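You operate a simulated robot arm through the tools that you are given. There is no shell and no other tool.

You run a simulated robot arm. Do the job below in one go: nothing can be reset, and whatever is moved stays where it is left.

Task
Turn the red buckle to the carousel's opening and stand it on the KIT mat.
Fine: free the catch to turn, lock it again before you reach in. Set down upright: what you pick out.

Only the result counts: the job must be done as asked and must still hold three seconds after the hand-in. Knocking over, shifting, dropping, spilling or breaking anything else fails it.

Robot
A 6-joint arm with a four-finger gripper, fixed in place. Base frame: the origin is on the floor under the middle of its stand, x ahead of it, y to its left, z up; the work surface is at about z = 780. Lengths are in mm, angles in rad, forces in N, time in s.
With the tool pointing down near the work surface it reaches from about 460 to 920 mm from the base axis. Its first joint turns from -2.897 to 2.897 rad. Payload 3.43 kg.
Tool frame: the origin (TCP) lies between the finger pads and is the grasp point; the fingertips stand 30 mm ahead of it; z points along the fingers, y is the line along which they close. The gripper opens to 120 mm; its body begins 85 mm behind the TCP.
Orientation is told as [roll, pitch, yaw] about the base's x, y, z axes, in that order, counted from this pose: with the fingers straight down and closing along the base's y, the tool's x points along the base's -x, its y along +y and its z along -z.

Tools
- The arm moves only by the tool play_rows. Its argument "plan" is a list of rows, each an object (a shift or turn left out is 0, a gripper value left out holds the last) with "slide": the shift along the base's x, y, z in mm, a list of three; "angular": the turn, a rotation vector about the base's x, y, z in rad, a list of three; "claw": the closure, from 0 (fully open) to 1 (shut). In form: [{"slide": [tx, ty, tz], "angular": [wx, wy, wz], "claw": claw}, ...]. A call has 1 to 20 rows; each row shifts and turns the commanded pose from where the row before left it. A row lasts 0.2 s, in which the tool goes at most 50 mm and 0.15 rad; a call with a longer step from one row to the next is refused whole, and so is a gripper value outside its range. Where a pose cannot be reached the arm comes as near as it can. A force on the tool above 40 N (or 10 N above the force at the start of the call, whichever is more), or a blocked arm, ends the call early, and 0.2 s more pass. Each finger travels about 136.2 mm/s and halts on what it meets, pressing with about 40 N; the grip force reading is that of the motor and also rises with nothing between the fingers. The clock runs only during rows and for 0.2 s after the last one: add rows that do not move to give the fingers time. The reply holds the time, the measured pose of the TCP, the force on the tool along the base axes, the opening and the grip force, in the units named above and with some noise, with the torque about the TCP (base axes, N m) and any sound that the robot's microphone picked up, and new pictures: "show" is both (left out), scene, wrist or none.
- Cameras (640 x 400 px; columns grow to the right, rows downward): "scene" is fixed at [49.4, 500.9, 1423.1]; the picture's right is [-0.53, -0.85, 0.00], its down [-0.36, 0.22, -0.91] and it looks along [0.77, -0.48, -0.42] (base axes); focal length 334 px, centre (320, 200). "wrist" rides on the gripper at [71, -17, -121] in the tool frame; the picture's right is [0.23, 0.97, 0.00], its down [-0.81, 0.19, -0.55] and it looks along [-0.54, 0.13, 0.83] (tool axes); focal length 275 px, centre (320, 200).
- raise_lower(by): moves the trunk up (or, below 0, down) by that many mm; the arm rides with it, the base frame stays. It gives what a move gives, with no picture.
- measure_at(camera, pixels): for up to 12 pixels [column, row] of the newest picture of that camera ("zoom" is the newest enlarged one), the place [x, y, z] in the base frame of the surface seen there, good to about 3 mm. The clock stands still meanwhile.
- enlarge(camera, box): a new picture of the part [left, top, right, bottom] of that camera's present view, enlarged. The clock stands still meanwhile.
- job_done(): hands the job in; it is judged then, once.

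Leave the gripper open and the arm clear of the work at the hand-in unless told otherwise.

The tools are called after ">>>" by a JSON object that holds its "api" and its "payload". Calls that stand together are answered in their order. play_rows: Moves the arm, as the interface text tells. Its arguments: {"type":"object","properties":{"plan":{"type":"array","items":{"type":"object","properties":{"slide":{"type":"array","items":{"type":"number"}},"angular":{"type":"array","items":{"type":"number"}},"claw":{"type":"number"}}}},"show":{"type":"string","enum":["both","scene","wrist","none"]}},"required":["plan"]} The other tools are called the same way: raise_lower (by) moves the trunk up or down; measure_at (camera, pixels) gives the place of the surface under pixels of a picture; enlarge (camera, box) takes an enlarged picture of a part of a camera's view; job_done () hands the job in.

At the start:

```text
time_s: 0.0
position: [501.3, -25.2, 1167.2]
ee_rot: [-0.002, -0.001, 0.003]
ft_force: [-0.2, 0.0, 0.2]
wrist_torque: [-0.03, -0.04, 0.01]
gripper_width: 120.0
grip_force: 0.0
trunk travel left (down, up): [-100.0, 440.0]
```

scene: 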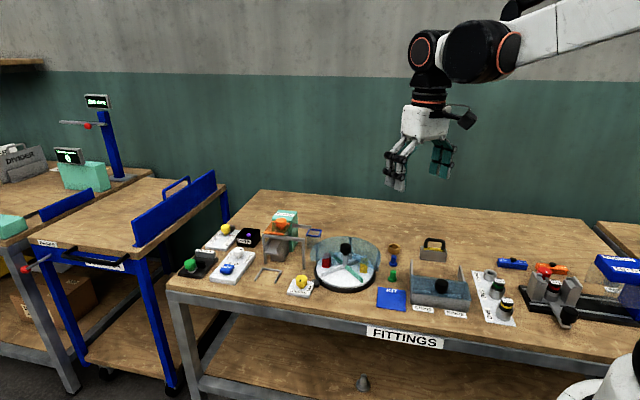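
wrist: 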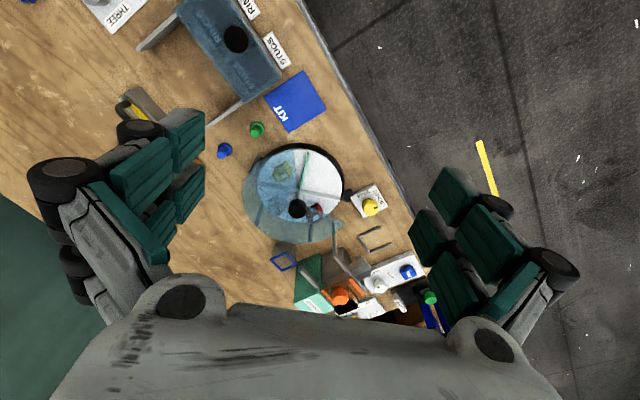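

I see the carousel near scene pixel (345,265), the blue KIT mat near (392,298). I will enlarge both to study the carousel before moving.

>>> {"api": "enlarge", "payload": {"camera": "scene", "box": [270, 220, 430, 320]}}

>>> {"api": "enlarge", "payload": {"camera": "wrist", "box": [210, 60, 400, 270]}}

```text
4.00 times, centred on (350, 270) of scene
```

zoom: 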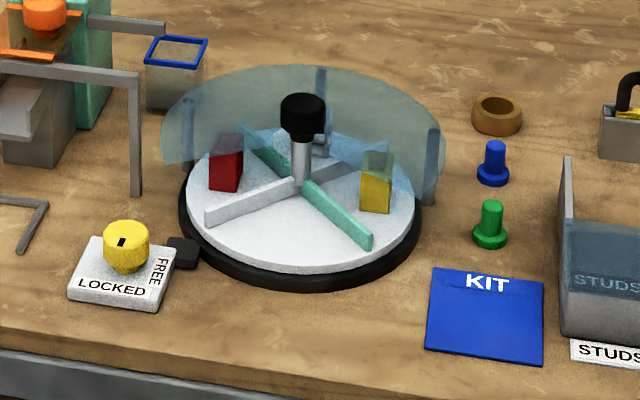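

```text
1.90 times, centred on (305, 165) of wrist
```

zoom: 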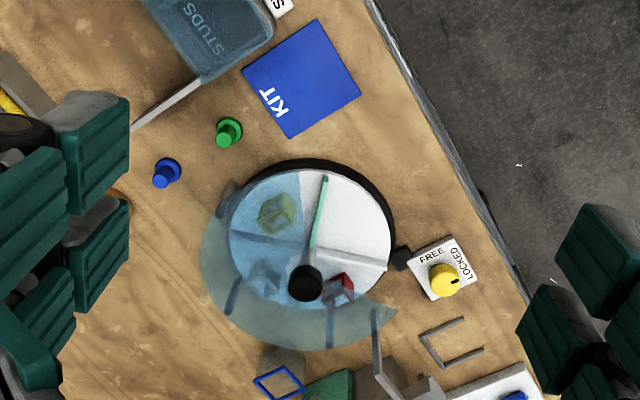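

The pointer knob is at scene (301,280), carousel post top (346,245), red (327,262), yellow (364,267). I measure all these points.

>>> {"api": "measure_at", "payload": {"camera": "scene", "pixels": [[301, 278], [345, 245], [327, 258], [326, 265], [364, 260], [364, 270], [345, 265], [379, 288], [405, 292], [404, 310], [377, 307], [345, 290]]}}

>>> {"api": "measure_at", "payload": {"camera": "zoom", "pixels": [[443, 279], [455, 283], [304, 280], [304, 298], [340, 288], [320, 180], [385, 263], [350, 215], [340, 165], [400, 258], [380, 320], [275, 210]]}}

>>> {"api": "enlarge", "payload": {"camera": "scene", "box": [280, 260, 328, 300]}}

```text
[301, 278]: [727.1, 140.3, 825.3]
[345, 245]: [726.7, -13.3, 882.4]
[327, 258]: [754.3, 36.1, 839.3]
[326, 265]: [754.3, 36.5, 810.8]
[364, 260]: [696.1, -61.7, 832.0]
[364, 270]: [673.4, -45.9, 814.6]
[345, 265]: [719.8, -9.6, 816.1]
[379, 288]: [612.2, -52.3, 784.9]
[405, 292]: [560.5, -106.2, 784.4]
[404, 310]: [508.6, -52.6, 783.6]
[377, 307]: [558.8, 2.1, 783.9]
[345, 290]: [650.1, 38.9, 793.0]
```

```text
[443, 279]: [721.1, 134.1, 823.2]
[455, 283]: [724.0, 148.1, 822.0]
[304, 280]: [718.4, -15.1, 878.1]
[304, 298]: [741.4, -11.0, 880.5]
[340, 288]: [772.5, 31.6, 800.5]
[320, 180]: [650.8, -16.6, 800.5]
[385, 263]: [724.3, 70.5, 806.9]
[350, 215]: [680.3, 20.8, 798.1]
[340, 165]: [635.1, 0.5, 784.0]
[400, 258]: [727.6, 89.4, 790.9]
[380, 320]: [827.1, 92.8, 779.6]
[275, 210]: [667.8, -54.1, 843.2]
```

```text
10.00 times, centred on (304, 280) of scene
```

zoom: 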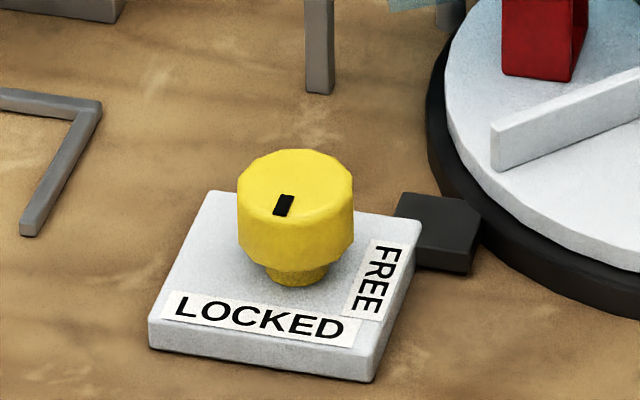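

The knob's black mark (zoom 283,205) points toward LOCKED. I measure the labels, mark and knob geometry.

>>> {"api": "measure_at", "payload": {"camera": "zoom", "pixels": [[258, 318], [375, 280], [279, 213], [288, 198], [295, 160], [295, 186], [245, 190], [345, 190], [220, 200], [415, 225], [155, 325], [370, 365]]}}

>>> {"api": "enlarge", "payload": {"camera": "wrist", "box": [320, 170, 400, 220]}}

```text
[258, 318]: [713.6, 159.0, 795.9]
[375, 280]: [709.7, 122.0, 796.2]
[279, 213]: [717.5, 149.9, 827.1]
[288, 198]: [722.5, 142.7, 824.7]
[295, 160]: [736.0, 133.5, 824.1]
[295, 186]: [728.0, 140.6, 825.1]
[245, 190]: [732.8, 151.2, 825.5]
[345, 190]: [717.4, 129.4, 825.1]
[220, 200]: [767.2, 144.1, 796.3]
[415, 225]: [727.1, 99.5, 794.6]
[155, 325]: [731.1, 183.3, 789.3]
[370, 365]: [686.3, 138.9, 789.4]
```

```text
8.00 times, centred on (360, 195) of wrist
```

zoom: 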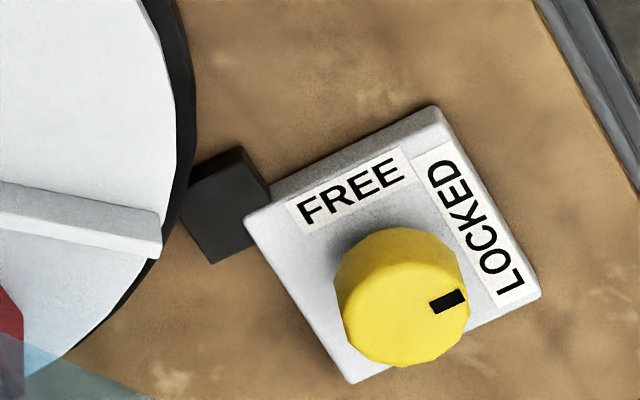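

I now look closer at the carousel, its guard and its opening.

>>> {"api": "enlarge", "payload": {"camera": "scene", "box": [305, 230, 385, 295]}}

>>> {"api": "enlarge", "payload": {"camera": "wrist", "box": [235, 135, 355, 250]}}

```text
6.15 times, centred on (345, 262) of scene
```

zoom: 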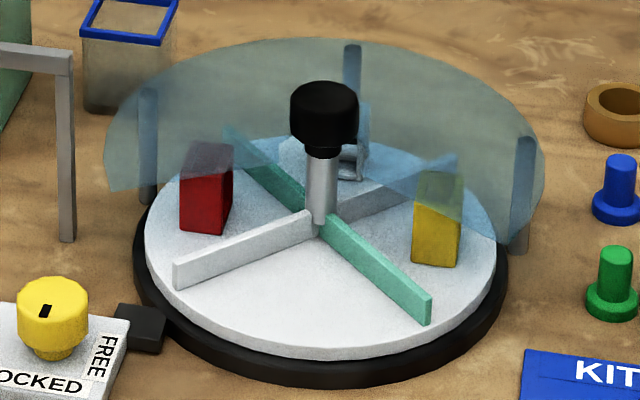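

```text
3.48 times, centred on (295, 192) of wrist
```

zoom: 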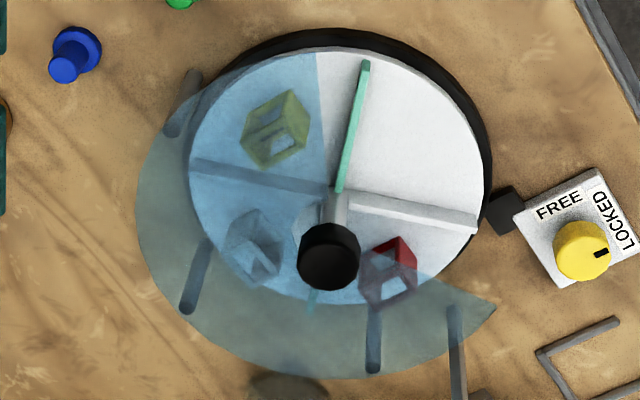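

The roof of the guard covers about three quarters; the open wedge faces the -x,+y side. I look at the gripper's own shape, and measure the guard edges and post.

>>> {"api": "measure_at", "payload": {"camera": "zoom", "pixels": [[318, 57], [495, 310], [330, 185], [140, 210], [240, 370], [328, 258], [328, 228], [300, 262], [358, 258], [472, 225], [400, 250], [325, 300]]}}

>>> {"api": "enlarge", "payload": {"camera": "scene", "box": [370, 60, 490, 200]}}

```text
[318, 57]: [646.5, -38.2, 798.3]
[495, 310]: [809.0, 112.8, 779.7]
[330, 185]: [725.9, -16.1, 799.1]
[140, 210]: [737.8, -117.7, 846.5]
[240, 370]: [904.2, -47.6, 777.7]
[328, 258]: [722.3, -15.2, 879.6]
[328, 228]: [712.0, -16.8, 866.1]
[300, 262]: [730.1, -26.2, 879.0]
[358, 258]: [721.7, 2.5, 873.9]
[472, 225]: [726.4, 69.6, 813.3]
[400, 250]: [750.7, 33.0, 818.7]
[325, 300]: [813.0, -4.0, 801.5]
```

```text
2.86 times, centred on (430, 130) of scene
```

zoom: 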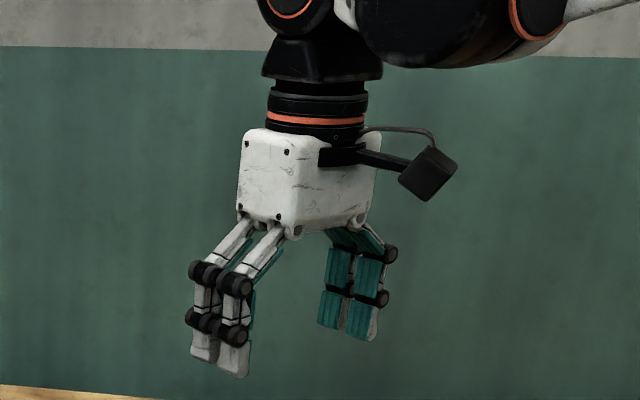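

I estimate: carousel centre about (732,-10), roof at z≈845, opening centred on about 135°. Red sits at about 50°, so it needs about +90° (counter-clockwise). I look closer at the buckles.

>>> {"api": "enlarge", "payload": {"camera": "wrist", "box": [285, 190, 325, 230]}}

>>> {"api": "enlarge", "payload": {"camera": "scene", "box": [312, 240, 352, 280]}}

```text
10.00 times, centred on (305, 210) of wrist
```

zoom: 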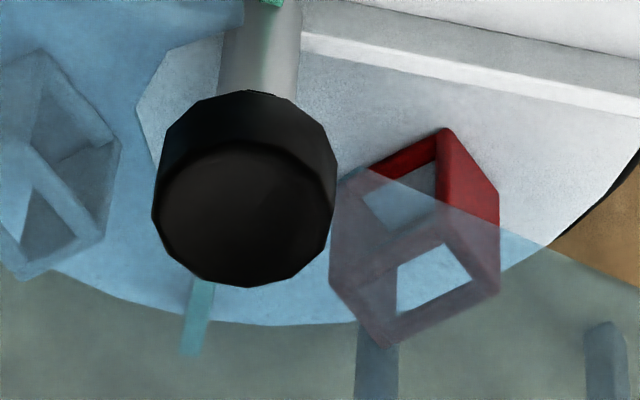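

```text
10.00 times, centred on (332, 260) of scene
```

zoom: 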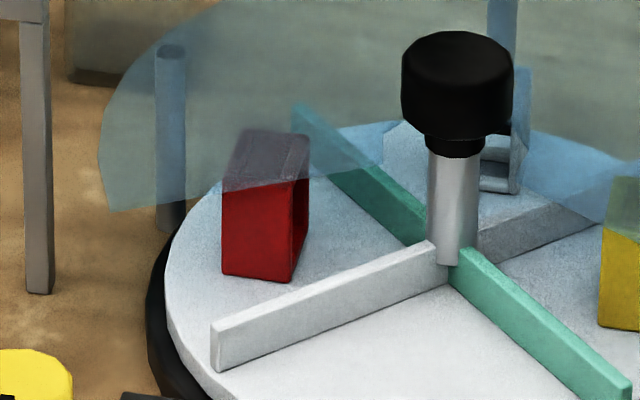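

I check obstacles near the catch: the grey frame's leg at scene (304,265), its top near (304,240), and the flat bracket near (285,275).

>>> {"api": "measure_at", "payload": {"camera": "scene", "pixels": [[304, 266], [303, 250], [303, 242], [285, 237], [272, 236], [283, 270], [277, 283], [260, 273], [313, 230], [320, 233], [309, 283], [313, 281]]}}

>>> {"api": "enlarge", "payload": {"camera": "scene", "box": [170, 200, 330, 300]}}

```text
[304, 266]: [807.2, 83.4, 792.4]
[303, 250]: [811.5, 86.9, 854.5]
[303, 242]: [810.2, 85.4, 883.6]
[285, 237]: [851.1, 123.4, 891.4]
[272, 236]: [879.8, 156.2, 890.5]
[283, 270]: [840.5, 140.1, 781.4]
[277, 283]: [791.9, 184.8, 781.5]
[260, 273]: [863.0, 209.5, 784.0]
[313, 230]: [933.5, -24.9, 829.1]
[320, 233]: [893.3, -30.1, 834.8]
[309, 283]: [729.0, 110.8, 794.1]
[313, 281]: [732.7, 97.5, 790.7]
```

```text
4.00 times, centred on (250, 250) of scene
```

zoom: 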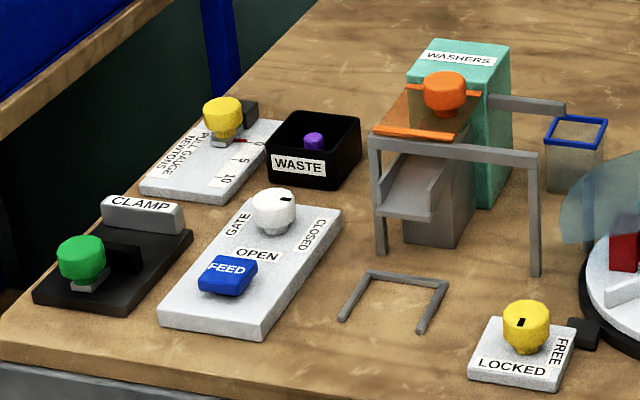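

I measure the gripper's own fingers in the wrist picture to know their footprint.

>>> {"api": "measure_at", "payload": {"camera": "wrist", "pixels": [[185, 140], [195, 185], [135, 170], [165, 235], [140, 128], [60, 180], [75, 265], [205, 112], [204, 200], [455, 200], [490, 240], [425, 235]]}}

>>> {"api": "enlarge", "payload": {"camera": "wrist", "box": [0, 80, 240, 330]}}

```text
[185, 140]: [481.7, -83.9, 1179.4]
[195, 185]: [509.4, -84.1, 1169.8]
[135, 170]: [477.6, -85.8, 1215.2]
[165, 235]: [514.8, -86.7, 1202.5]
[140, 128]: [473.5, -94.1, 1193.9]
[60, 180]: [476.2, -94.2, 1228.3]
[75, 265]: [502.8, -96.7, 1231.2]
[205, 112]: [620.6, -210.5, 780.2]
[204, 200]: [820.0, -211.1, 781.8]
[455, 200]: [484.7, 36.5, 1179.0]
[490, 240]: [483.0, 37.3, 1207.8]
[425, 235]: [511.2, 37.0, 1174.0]
```

```text
1.60 times, centred on (120, 205) of wrist
```

zoom: 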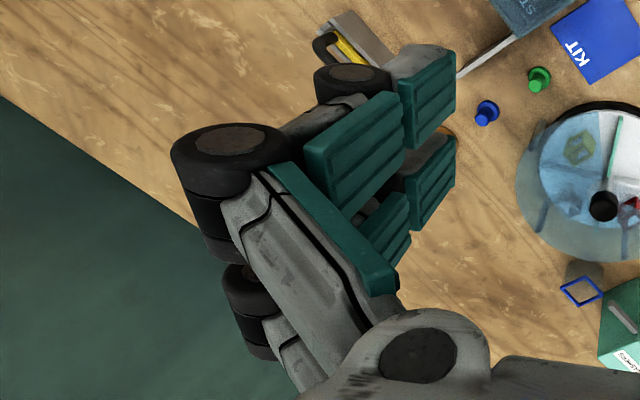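

The fingers form two pairs at ±16 mm, about 28 mm half-width. I move high over the yellow catch knob at about (727,141), pre-close to about 50 mm and yaw to −0.96 rad so the roof corner near (760,93) stays clear.

>>> {"api": "play_rows", "payload": {"plan": [{"slide": [22.6, 16.6, -21.7], "angular": [0, 0, -0.096], "claw": 0.55}, {"slide": [22.6, 16.6, -21.7], "angular": [0, 0, -0.096]}, {"slide": [22.6, 16.6, -21.7], "angular": [0, 0, -0.096]}, {"slide": [22.6, 16.6, -21.7], "angular": [0, 0, -0.096]}, {"slide": [22.6, 16.6, -21.7], "angular": [0, 0, -0.096]}, {"slide": [22.6, 16.6, -21.7], "angular": [0, 0, -0.096]}, {"slide": [22.6, 16.6, -21.7], "angular": [0, 0, -0.096]}, {"slide": [22.6, 16.6, -21.7], "angular": [0, 0, -0.096]}, {"slide": [22.6, 16.6, -21.7], "angular": [0, 0, -0.096]}, {"slide": [22.6, 16.6, -21.7], "angular": [0, 0, -0.096]}, {"slide": [0, 0, 0]}]}}

```text
time_s: 2.4
position: [727.9, 139.8, 949.6]
ee_rot: [-0.001, 0.001, -0.958]
ft_force: [0.9, 0.6, -0.4]
wrist_torque: [0.0, 0.02, -0.01]
gripper_width: 54.1
grip_force: 0.1
trunk travel left (down, up): [-100.0, 440.0]
```

scene: 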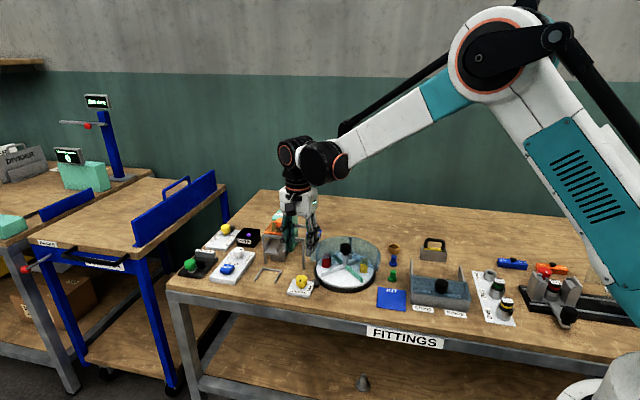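
wrist: 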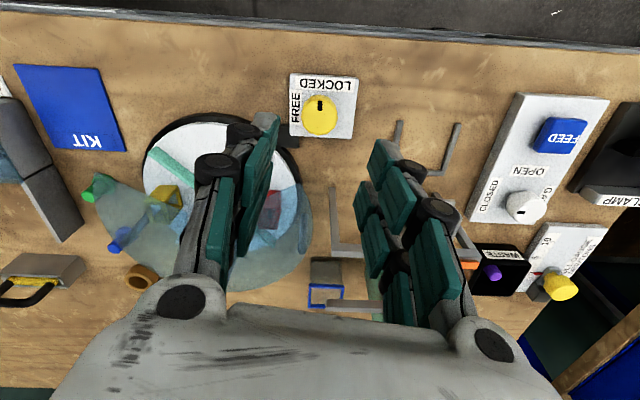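

Good: opening 54 mm. In the wrist picture the knob is at (320,117). I measure its position more accurately from here.

>>> {"api": "enlarge", "payload": {"camera": "wrist", "box": [270, 60, 370, 150]}}

>>> {"api": "measure_at", "payload": {"camera": "wrist", "pixels": [[320, 110], [307, 112], [333, 112], [320, 100], [320, 122], [290, 74], [358, 79], [353, 138], [291, 134], [314, 130], [327, 84], [296, 106]]}}

```text
4.44 times, centred on (320, 105) of wrist
```

zoom: 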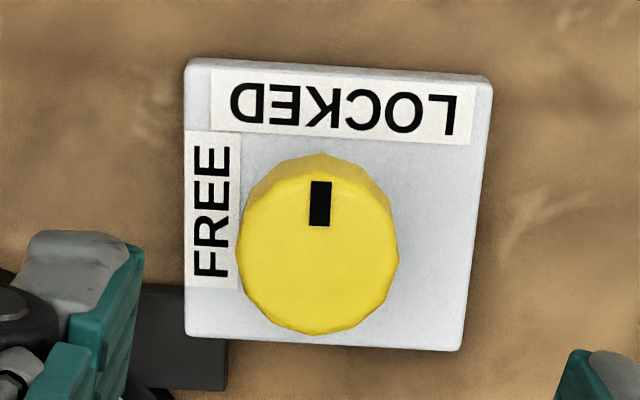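

```text
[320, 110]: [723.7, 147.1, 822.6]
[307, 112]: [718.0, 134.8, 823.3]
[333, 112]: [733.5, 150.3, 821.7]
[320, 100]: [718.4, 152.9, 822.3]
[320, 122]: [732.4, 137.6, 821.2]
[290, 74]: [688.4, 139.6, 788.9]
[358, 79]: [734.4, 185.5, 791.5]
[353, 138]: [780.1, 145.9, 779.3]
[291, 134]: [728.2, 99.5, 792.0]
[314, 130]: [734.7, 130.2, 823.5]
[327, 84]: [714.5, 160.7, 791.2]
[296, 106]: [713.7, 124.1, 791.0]
```

Knob centre refined to about (728.5,141.3), diameter ≈30 mm, top z≈823. I centre over it and lower so the fingertips straddle it at z≈804 (plate at ≈793).

>>> {"api": "play_rows", "payload": {"plan": [{"slide": [0.6, 1.5, -30]}, {"slide": [0, 0, -30]}, {"slide": [0, 0, -25]}, {"slide": [0, 0, -15]}, {"slide": [0, 0, -10]}, {"slide": [0, 0, -5]}, {"slide": [0, 0, 0]}]}}

```text
time_s: 4.0
position: [726.9, 143.0, 835.9]
ee_rot: [0.001, 0.001, -0.957]
ft_force: [0.3, 0.8, 0.0]
wrist_torque: [0.0, 0.01, 0.03]
gripper_width: 54.0
grip_force: 0.1
trunk travel left (down, up): [-100.0, 440.0]
```

scene: 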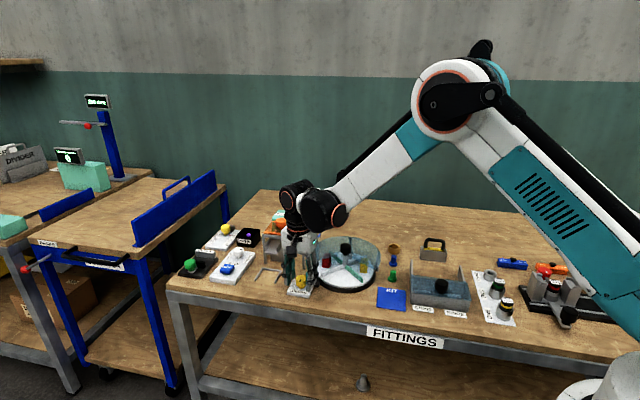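
wrist: 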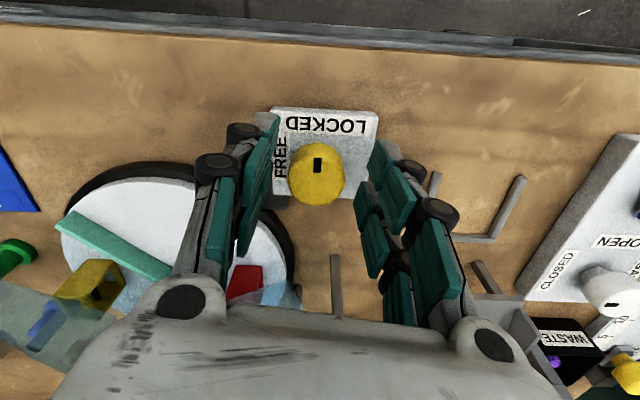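

The knob sits between the fingers; I check its centring in an enlarged view before closing.

>>> {"api": "enlarge", "payload": {"camera": "wrist", "box": [260, 100, 390, 230]}}

>>> {"api": "enlarge", "payload": {"camera": "scene", "box": [270, 220, 360, 300]}}

```text
3.08 times, centred on (325, 165) of wrist
```

zoom: 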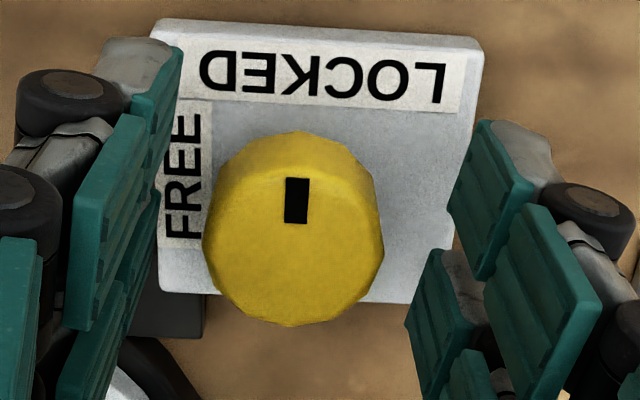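

```text
5.00 times, centred on (315, 260) of scene
```

zoom: 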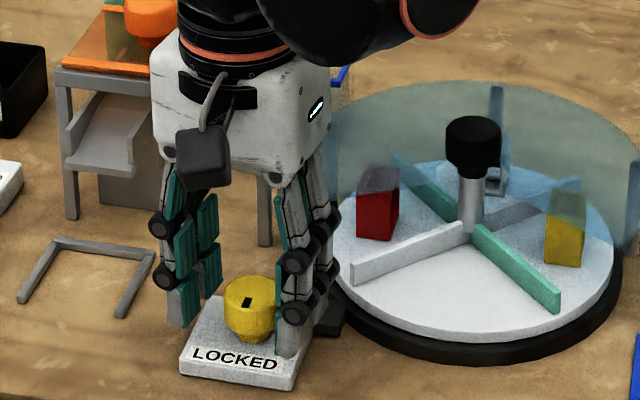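

The knob is about 1–2 mm off toward the left finger; I nudge about 1 mm and close on it.

>>> {"api": "play_rows", "payload": {"plan": [{"slide": [-0.9, -0.6, -1]}, {"slide": [0, 0, 0], "claw": 0.7}, {"slide": [0, 0, 0], "claw": 0.85}, {"slide": [0, 0, 0]}], "show": "wrist"}}

```text
time_s: 5.0
position: [726.1, 143.0, 834.7]
ee_rot: [0.0, -0.001, -0.958]
ft_force: [-4.7, -1.3, -2.8]
wrist_torque: [-0.14, 0.11, 0.01]
gripper_width: 32.5
grip_force: 45.2
trunk travel left (down, up): [-100.0, 440.0]
```

wrist: 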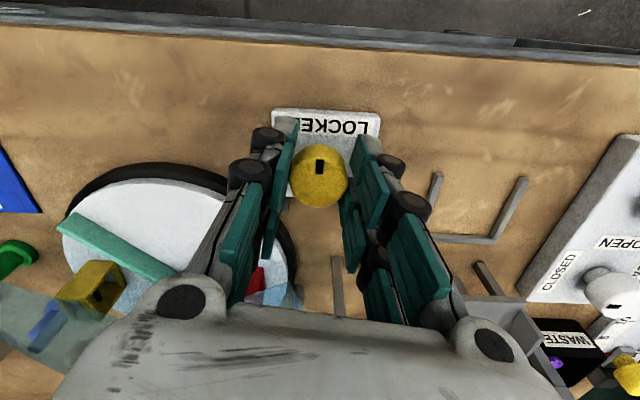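

Gripped at 32.5 mm with little side force. FREE lies a quarter turn counter-clockwise from LOCKED, so I turn by +z; first a part-turn to read the torque.

>>> {"api": "play_rows", "payload": {"plan": [{"angular": [0, 0, 0.1]}, {"angular": [0, 0, 0.1]}, {"angular": [0, 0, 0.1]}, {"angular": [0, 0, 0.1]}], "show": "wrist"}}

```text
time_s: 6.0
position: [725.2, 140.5, 834.9]
ee_rot: [-0.002, 0.002, -0.557]
ft_force: [-24.0, -11.4, -15.8]
wrist_torque: [-0.43, 0.3, -0.1]
gripper_width: 32.6
grip_force: 45.2
trunk travel left (down, up): [-100.0, 440.0]
```

wrist: 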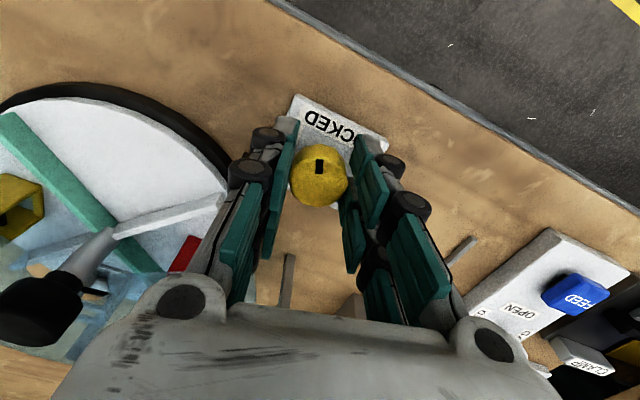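

The knob turns with the fingers (mark still points up in the wrist picture), but a side force of about (−24,−11,−16) N shows a small offset. I ease the commanded position by about 1.5 mm that way while continuing the turn.

>>> {"api": "play_rows", "payload": {"plan": [{"slide": [-1.5, -1.0, -0.8]}, {"angular": [0, 0, 0.1]}, {"angular": [0, 0, 0.1]}, {"angular": [0, 0, 0.1]}, {"angular": [0, 0, 0.1]}], "show": "wrist"}}

```text
time_s: 7.2
position: [724.3, 138.7, 834.8]
ee_rot: [-0.002, -0.003, -0.161]
ft_force: [-4.4, -17.8, 7.5]
wrist_torque: [-0.58, 0.23, -0.07]
gripper_width: 32.2
grip_force: 45.1
trunk travel left (down, up): [-100.0, 440.0]
```

wrist: 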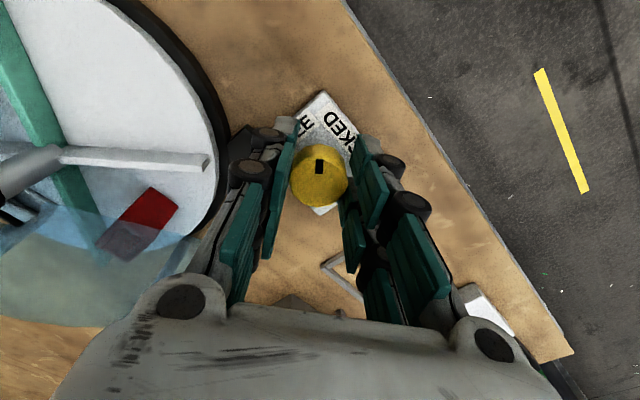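

Still turning well; I ease (−0.3,−1.3) and turn on.

>>> {"api": "play_rows", "payload": {"plan": [{"slide": [-0.3, -1.3, 0.3]}, {"angular": [0, 0, 0.1]}, {"angular": [0, 0, 0.1]}, {"angular": [0, 0, 0.1]}, {"angular": [0, 0, 0.1]}], "show": "wrist"}}

```text
time_s: 8.4
position: [724.9, 138.0, 834.9]
ee_rot: [-0.001, -0.002, 0.241]
ft_force: [9.0, -23.0, 19.1]
wrist_torque: [-0.61, -0.54, -0.11]
gripper_width: 32.4
grip_force: 44.7
trunk travel left (down, up): [-100.0, 440.0]
```

wrist: 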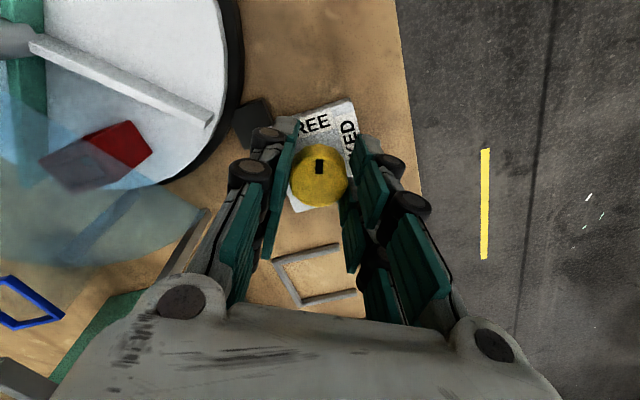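

Force is now (9,−23,19); I ease (+0.6,−1.4,+1) and finish the quarter turn (0.37 rad more).

>>> {"api": "play_rows", "payload": {"plan": [{"slide": [0.6, -1.4, 1.0]}, {"angular": [0, 0, 0.1]}, {"angular": [0, 0, 0.1]}, {"angular": [0, 0, 0.1]}, {"angular": [0, 0, 0.07]}], "show": "wrist"}}

```text
time_s: 9.6
position: [724.5, 135.5, 834.6]
ee_rot: [0.001, -0.001, 0.614]
ft_force: [1.0, -26.6, -4.4]
wrist_torque: [-0.69, -0.1, -0.89]
gripper_width: 32.7
grip_force: 45.3
trunk travel left (down, up): [-100.0, 440.0]
```

wrist: 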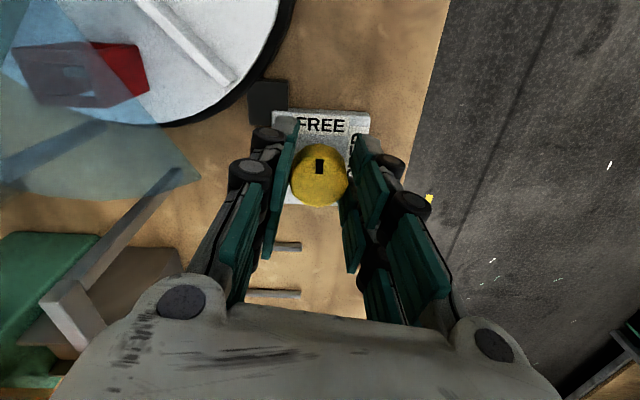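

Torque −0.9 N m says the stop is reached and the mark points at FREE. I check that the catch plate itself hasn't shifted by measuring its corners and the knob.

>>> {"api": "enlarge", "payload": {"camera": "wrist", "box": [240, 70, 400, 230]}}

>>> {"api": "measure_at", "payload": {"camera": "wrist", "pixels": [[274, 113], [366, 116], [290, 198], [320, 165], [318, 180], [320, 126], [268, 100], [285, 84], [253, 84]]}}

>>> {"api": "enlarge", "payload": {"camera": "scene", "box": [270, 220, 390, 310]}}

```text
2.50 times, centred on (320, 150) of wrist
```

zoom: 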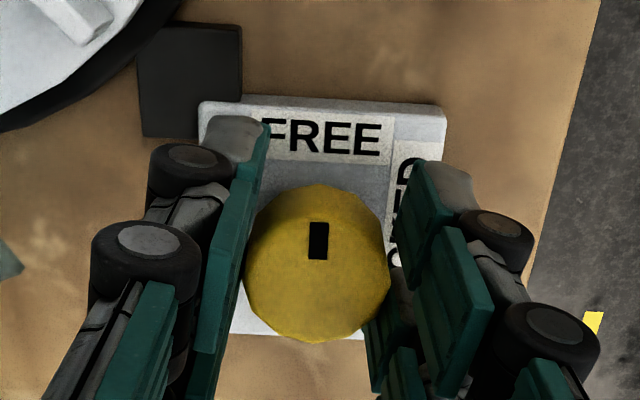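

```text
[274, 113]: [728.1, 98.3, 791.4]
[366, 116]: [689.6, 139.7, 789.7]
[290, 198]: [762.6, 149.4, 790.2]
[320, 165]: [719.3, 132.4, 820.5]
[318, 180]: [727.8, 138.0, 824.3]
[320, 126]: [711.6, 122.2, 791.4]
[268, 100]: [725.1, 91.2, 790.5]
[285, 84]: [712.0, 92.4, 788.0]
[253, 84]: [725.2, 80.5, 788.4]
```

```text
4.44 times, centred on (330, 265) of scene
```

zoom: 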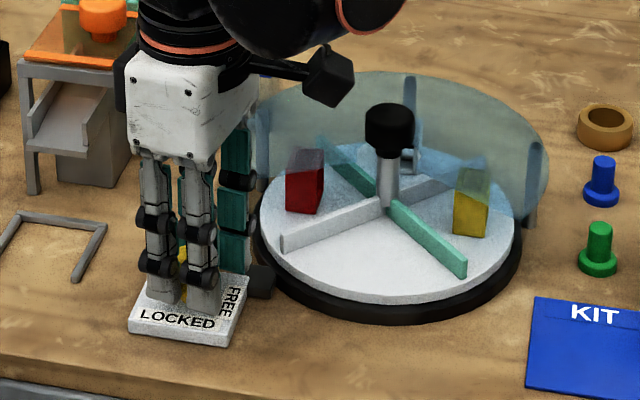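

The plate hasn't moved (corners same within 1 mm). I release to about 42 mm only (roof corner is close) and rise straight up.

>>> {"api": "play_rows", "payload": {"plan": [{"claw": 0.65}, {"slide": [0, 0, 0]}, {"slide": [0, 0, 15]}, {"slide": [0, 0, 25]}, {"slide": [0, 0, 40]}, {"slide": [0, 0, 40]}, {"slide": [0, 0, 0]}]}}

```text
time_s: 11.2
position: [725.2, 138.4, 955.7]
ee_rot: [0.0, 0.0, 0.612]
ft_force: [-1.1, -0.3, -0.6]
wrist_torque: [0.0, -0.04, 0.01]
gripper_width: 42.1
grip_force: 0.0
trunk travel left (down, up): [-100.0, 440.0]
```

scene: 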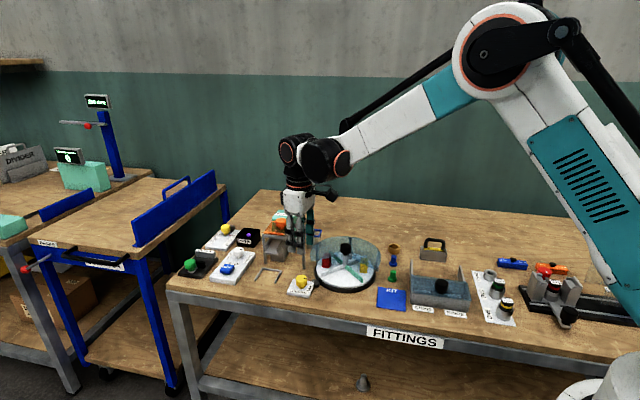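
wrist: 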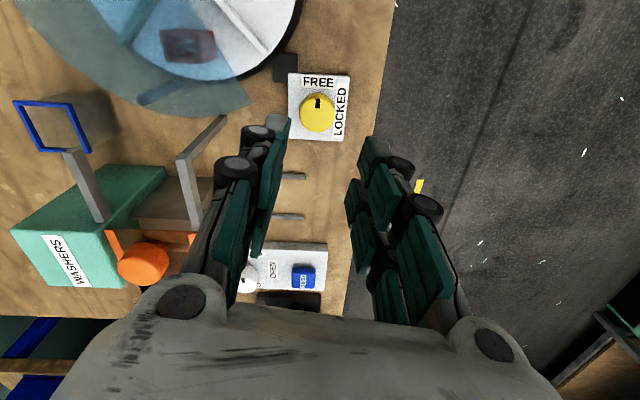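

The knob now points at FREE. I move up and over the carousel's black post knob at about (732,−10), yawing to −0.785 so that a +90° turn ends at +0.785.

>>> {"api": "play_rows", "payload": {"plan": [{"slide": [0.7, -14.8, 10], "angular": [0, 0, -0.14]}, {"slide": [0.7, -14.8, 10], "angular": [0, 0, -0.14]}, {"slide": [0.7, -14.8, 10], "angular": [0, 0, -0.14]}, {"slide": [0.7, -14.8, 10], "angular": [0, 0, -0.14]}, {"slide": [0.7, -14.8, 5], "angular": [0, 0, -0.14]}, {"slide": [0.7, -14.8, 0], "angular": [0, 0, -0.14]}, {"slide": [0.7, -14.8, 0], "angular": [0, 0, -0.14]}, {"slide": [0.7, -14.8, 0], "angular": [0, 0, -0.14]}, {"slide": [0.7, -14.8, 0], "angular": [0, 0, -0.14]}, {"slide": [0.5, -14.8, 0], "angular": [0, 0, -0.137]}, {"slide": [0, 0, 0]}]}}

```text
time_s: 13.6
position: [732.8, -10.2, 1000.2]
ee_rot: [0.0, 0.0, -0.785]
ft_force: [0.1, 0.2, 0.3]
wrist_torque: [0.03, 0.02, 0.03]
gripper_width: 42.0
grip_force: 0.0
trunk travel left (down, up): [-100.0, 440.0]
```

scene: 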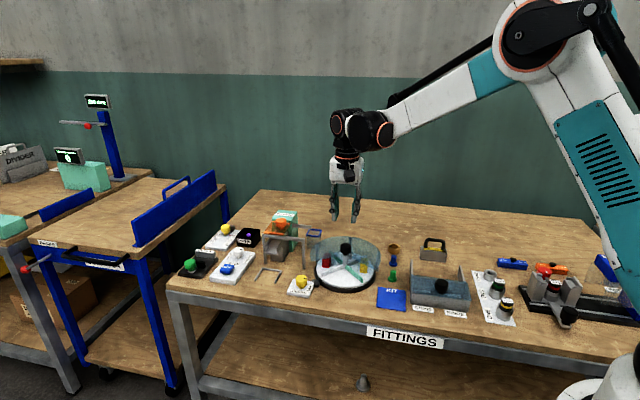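
wrist: 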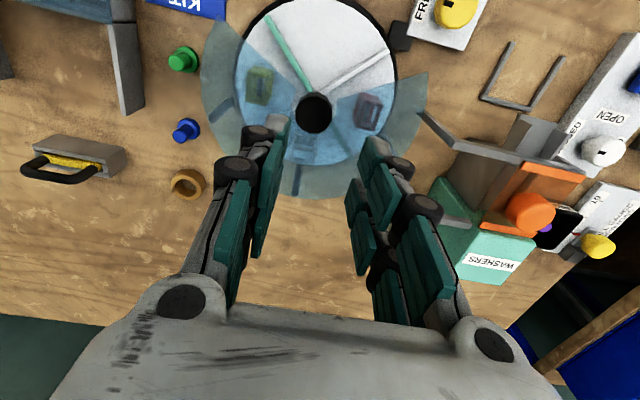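

I measure the black post knob centre (wrist ≈ (315,113)) and the roof edges from this viewpoint.

>>> {"api": "enlarge", "payload": {"camera": "wrist", "box": [250, 60, 390, 170]}}

>>> {"api": "measure_at", "payload": {"camera": "wrist", "pixels": [[315, 112], [300, 112], [329, 112], [315, 98], [315, 126], [282, 45], [378, 55], [308, 75], [345, 90], [397, 40], [404, 25]]}}

```text
3.64 times, centred on (320, 115) of wrist
```

zoom: 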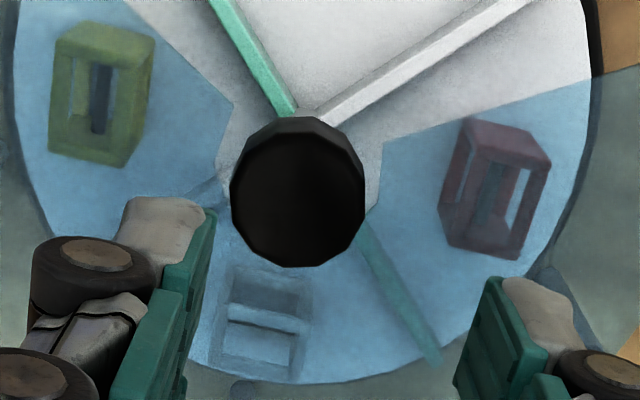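

```text
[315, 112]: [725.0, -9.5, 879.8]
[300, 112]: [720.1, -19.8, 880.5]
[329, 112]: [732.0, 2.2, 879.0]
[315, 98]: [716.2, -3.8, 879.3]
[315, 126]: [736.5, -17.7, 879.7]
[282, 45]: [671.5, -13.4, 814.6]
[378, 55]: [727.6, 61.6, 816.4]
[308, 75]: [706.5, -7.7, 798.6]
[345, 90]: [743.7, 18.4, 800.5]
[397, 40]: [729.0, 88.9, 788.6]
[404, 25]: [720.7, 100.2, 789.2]
```

The black knob's centre is about (727.3,−12.2), Ø≈32, top z≈880. I open to 54 mm, centre over it and lower to TCP z≈886 (fingertips ≈856, 10 mm above the roof).

>>> {"api": "play_rows", "payload": {"plan": [{"slide": [-5.3, -2.2, 0], "claw": 0.55}, {"slide": [0, 0, -30]}, {"slide": [0, 0, -30]}, {"slide": [0, 0, -25]}, {"slide": [0, 0, -15]}, {"slide": [0, 0, -10]}, {"slide": [0, 0, -4]}, {"slide": [0, 0, 0]}]}}

```text
time_s: 15.4
position: [726.0, -11.9, 885.8]
ee_rot: [0.0, 0.0, -0.785]
ft_force: [0.7, 0.4, 0.6]
wrist_torque: [-0.03, 0.0, 0.03]
gripper_width: 54.0
grip_force: 0.0
trunk travel left (down, up): [-100.0, 440.0]
```

scene: 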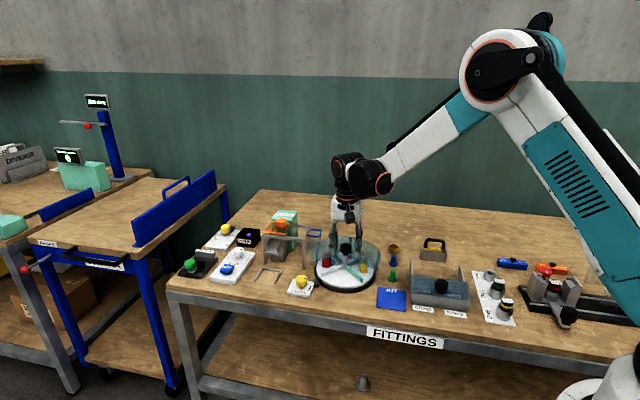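
wrist: 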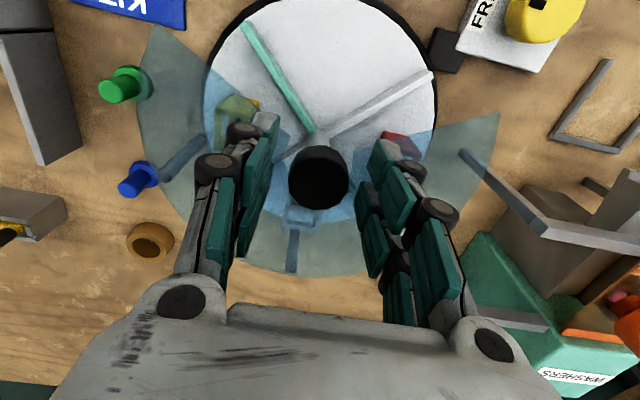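

I check the centring on the black knob and the finger-to-roof gap.

>>> {"api": "enlarge", "payload": {"camera": "wrist", "box": [250, 110, 400, 230]}}

>>> {"api": "enlarge", "payload": {"camera": "scene", "box": [305, 200, 395, 290]}}

```text
3.33 times, centred on (325, 170) of wrist
```

zoom: 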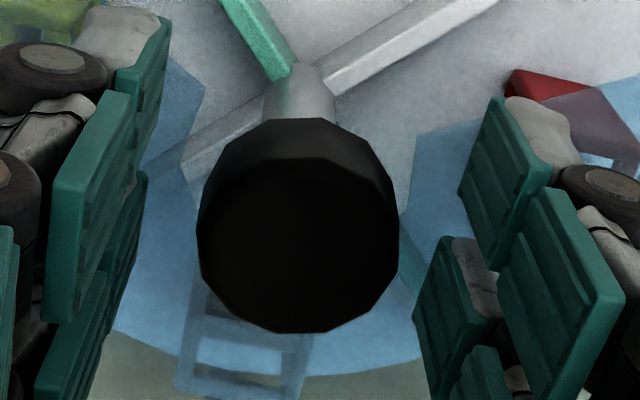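

```text
4.44 times, centred on (350, 245) of scene
```

zoom: 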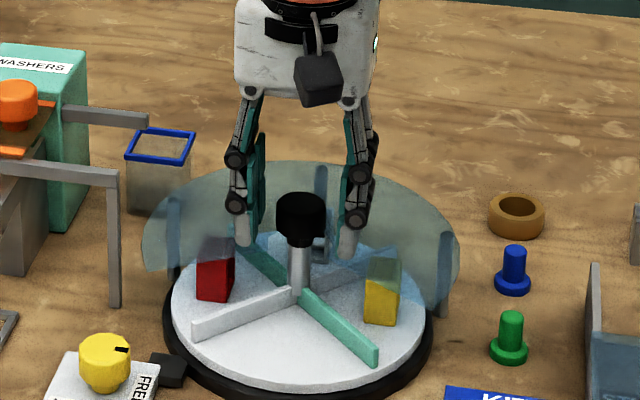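

Centred within about 1 mm. I nudge slightly and close on the black knob.

>>> {"api": "play_rows", "payload": {"plan": [{"slide": [-0.6, -0.6, 0]}, {"claw": 0.7}, {"claw": 0.85}, {"slide": [0, 0, 0]}], "show": "wrist"}}

```text
time_s: 16.4
position: [725.1, -12.0, 886.2]
ee_rot: [0.001, 0.0, -0.784]
ft_force: [4.2, 2.3, 0.5]
wrist_torque: [0.0, -0.42, 0.05]
gripper_width: 32.0
grip_force: 44.9
trunk travel left (down, up): [-100.0, 440.0]
```

wrist: 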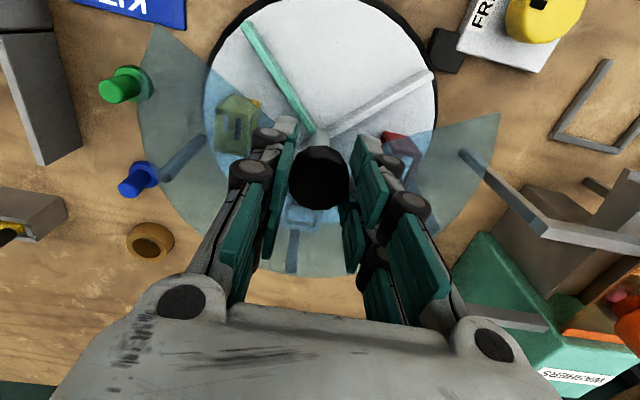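

Gripped at 32 mm with small side force. I turn slowly counter-clockwise, 0.3 rad first, and check that the disc follows.

>>> {"api": "play_rows", "payload": {"plan": [{"angular": [0, 0, 0.03]}, {"angular": [0, 0, 0.05]}, {"angular": [0, 0, 0.05]}, {"angular": [0, 0, 0.05]}, {"angular": [0, 0, 0.05]}, {"angular": [0, 0, 0.05]}, {"angular": [0, 0, 0.02]}]}}

```text
time_s: 18.0
position: [724.9, -12.8, 885.4]
ee_rot: [0.0, 0.003, -0.483]
ft_force: [-2.9, 1.5, -5.5]
wrist_torque: [0.03, 0.45, -0.04]
gripper_width: 32.2
grip_force: 44.8
trunk travel left (down, up): [-100.0, 440.0]
```

scene: 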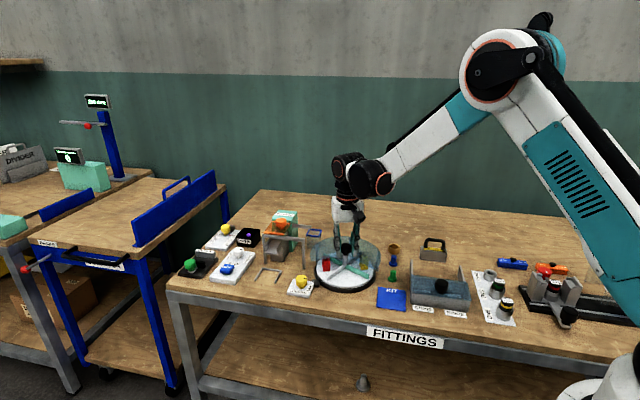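
wrist: 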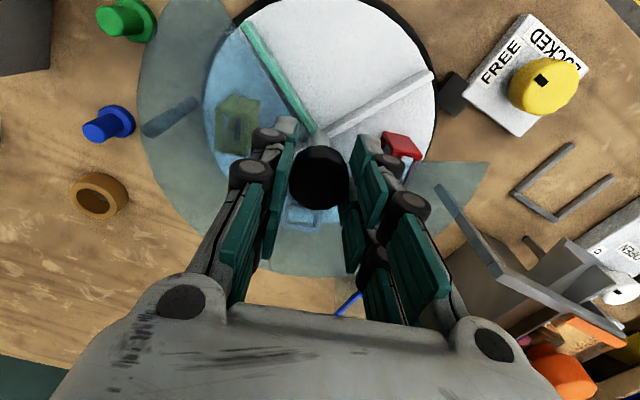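

The disc and buckles turn along with the fingers; torque is tiny. I continue slowly by 0.8 rad.

>>> {"api": "play_rows", "payload": {"plan": [{"angular": [0, 0, 0.03]}, {"angular": [0, 0, 0.06]}, {"angular": [0, 0, 0.06]}, {"angular": [0, 0, 0.06]}, {"angular": [0, 0, 0.06]}, {"angular": [0, 0, 0.06]}, {"angular": [0, 0, 0.06]}, {"angular": [0, 0, 0.06]}, {"angular": [0, 0, 0.06]}, {"angular": [0, 0, 0.06]}, {"angular": [0, 0, 0.06]}, {"angular": [0, 0, 0.06]}, {"angular": [0, 0, 0.06]}, {"angular": [0, 0, 0.05]}]}}

```text
time_s: 21.0
position: [727.3, -14.4, 886.1]
ee_rot: [0.0, 0.001, 0.315]
ft_force: [-16.6, -15.8, -17.0]
wrist_torque: [-0.37, 0.59, -0.04]
gripper_width: 31.9
grip_force: 44.9
trunk travel left (down, up): [-100.0, 440.0]
```

scene: 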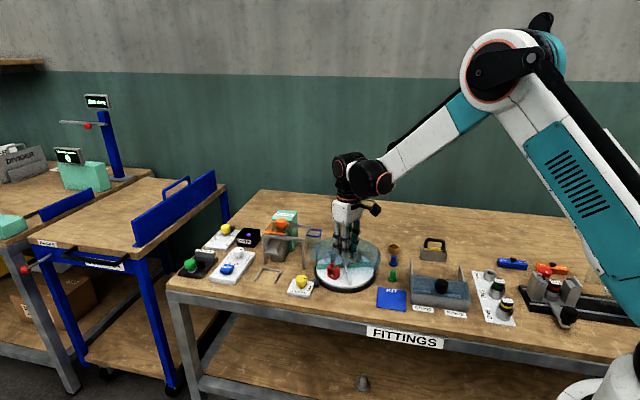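
wrist: 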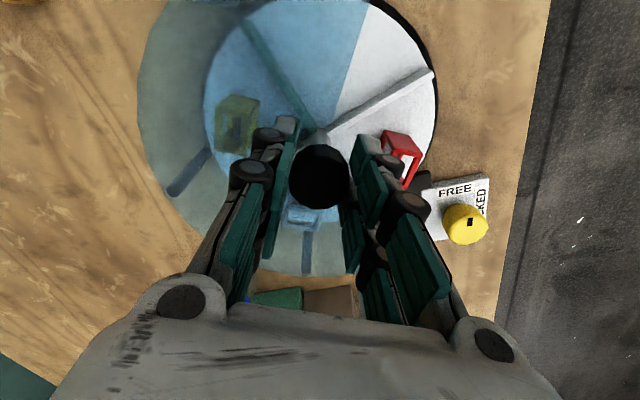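

Force is (−17,−16,−17): I ease by about 1 mm that way and turn on 0.40 rad, leaving the last bit to fine alignment.

>>> {"api": "play_rows", "payload": {"plan": [{"slide": [-1.0, -1.0, -0.8]}, {"angular": [0, 0, 0.03]}, {"angular": [0, 0, 0.05]}, {"angular": [0, 0, 0.05]}, {"angular": [0, 0, 0.05]}, {"angular": [0, 0, 0.05]}, {"angular": [0, 0, 0.05]}, {"angular": [0, 0, 0.05]}, {"angular": [0, 0, 0.05]}, {"angular": [0, 0, 0.02]}, {"slide": [0, 0, 0]}]}}

```text
time_s: 22.7
position: [728.1, -13.9, 885.0]
ee_rot: [-0.004, -0.002, 0.599]
ft_force: [5.9, -4.9, 8.3]
wrist_torque: [-0.49, -0.38, -0.01]
gripper_width: 31.6
grip_force: 44.8
trunk travel left (down, up): [-100.0, 440.0]
stopped in row 8: the force on the tool passed its limit at 41 N (the readings are from after the stop); the commanded pose is now the measured one
```

scene: 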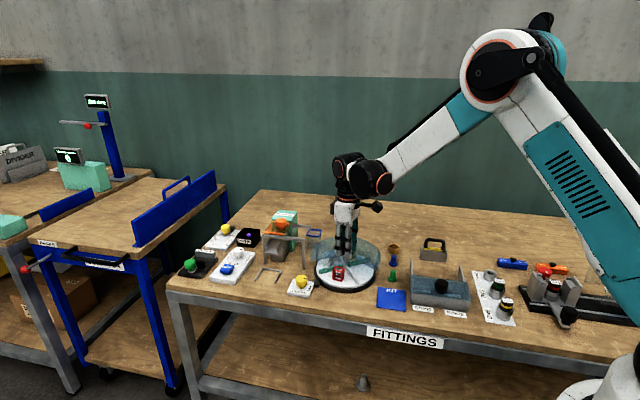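
wrist: 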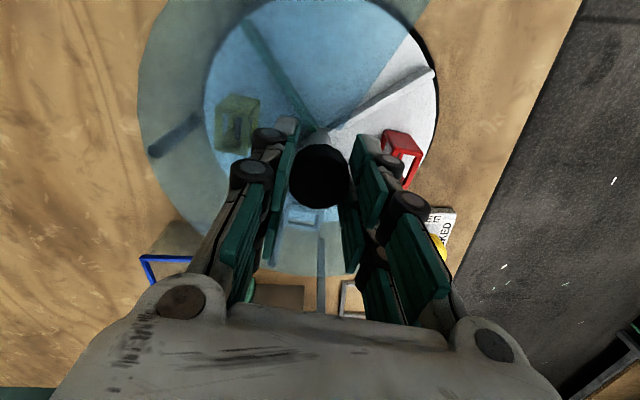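

The side force tripped at yaw 0.599; it relaxed to under 10 N. I continue with the remaining ~0.187 rad, drifting slightly with the knob's axis.

>>> {"api": "play_rows", "payload": {"plan": [{"slide": [0.3, -0.2, 0.3], "angular": [0, 0, 0.02]}, {"slide": [0.2, -0.1, 0.2], "angular": [0, 0, 0.04]}, {"slide": [0.1, 0, 0], "angular": [0, 0, 0.04]}, {"slide": [0.1, 0, 0], "angular": [0, 0, 0.04]}, {"angular": [0, 0, 0.03]}, {"angular": [0, 0, 0.017]}, {"slide": [0, 0, 0]}]}}

```text
time_s: 24.3
position: [727.3, -14.1, 885.1]
ee_rot: [0.0, -0.003, 0.785]
ft_force: [1.1, -8.6, -2.0]
wrist_torque: [-0.31, 0.07, 0.04]
gripper_width: 31.4
grip_force: 45.1
trunk travel left (down, up): [-100.0, 440.0]
```

scene: 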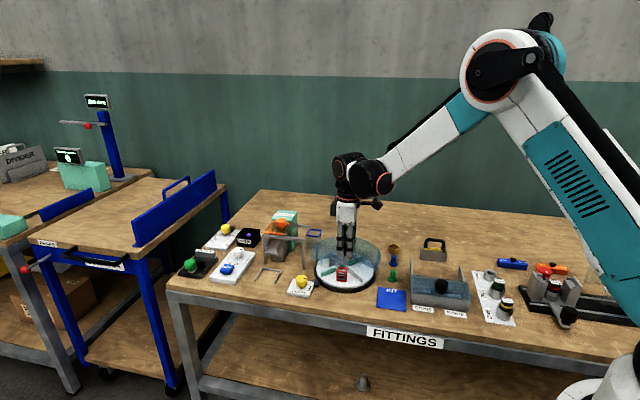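
wrist: 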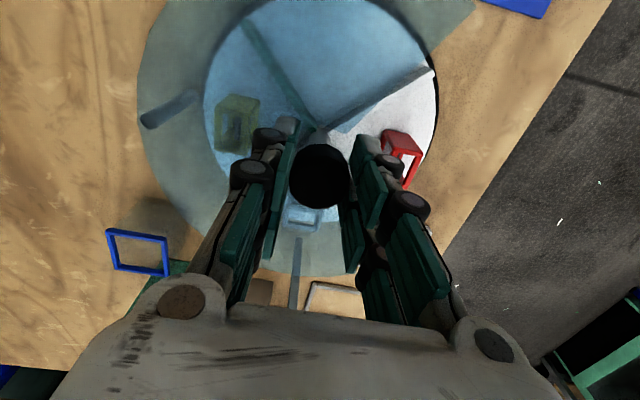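

The vanes have kept their place in the gripper view, so the disc turned about 90°. I verify in an enlarged scene view.

>>> {"api": "enlarge", "payload": {"camera": "scene", "box": [305, 220, 385, 295]}}

>>> {"api": "enlarge", "payload": {"camera": "wrist", "box": [190, 0, 450, 230]}}

```text
5.33 times, centred on (345, 258) of scene
```

zoom: 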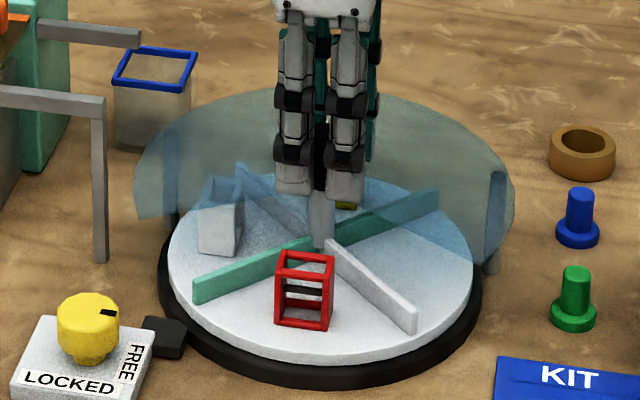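

```text
1.74 times, centred on (320, 115) of wrist
```

zoom: 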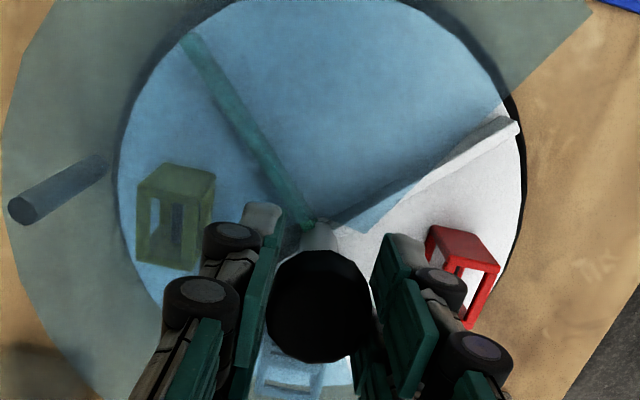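

The red buckle now stands in the opening and the vane ends match the earlier index positions within about half a pixel. I release the black knob gently and rise.

>>> {"api": "play_rows", "payload": {"plan": [{"slide": [0, -0.6, 0]}, {"claw": 0.75}, {"claw": 0.6}, {"slide": [0, 0, 0]}, {"slide": [0, 0, 20]}, {"slide": [0, 0, 30]}, {"slide": [0, 0, 40]}, {"slide": [0, 0, 0]}]}}

```text
time_s: 26.1
position: [728.2, -15.0, 976.2]
ee_rot: [-0.002, -0.003, 0.785]
ft_force: [0.0, 0.4, 0.3]
wrist_torque: [0.02, -0.03, 0.02]
gripper_width: 48.1
grip_force: 0.1
trunk travel left (down, up): [-100.0, 440.0]
```

scene: 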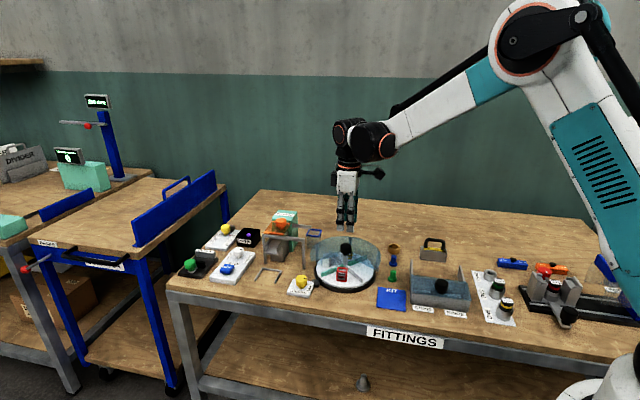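
wrist: 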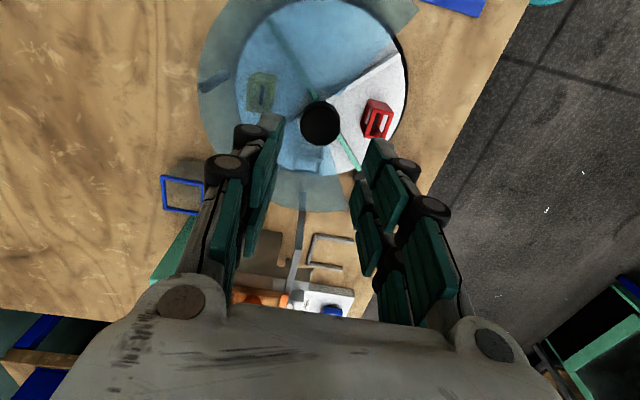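

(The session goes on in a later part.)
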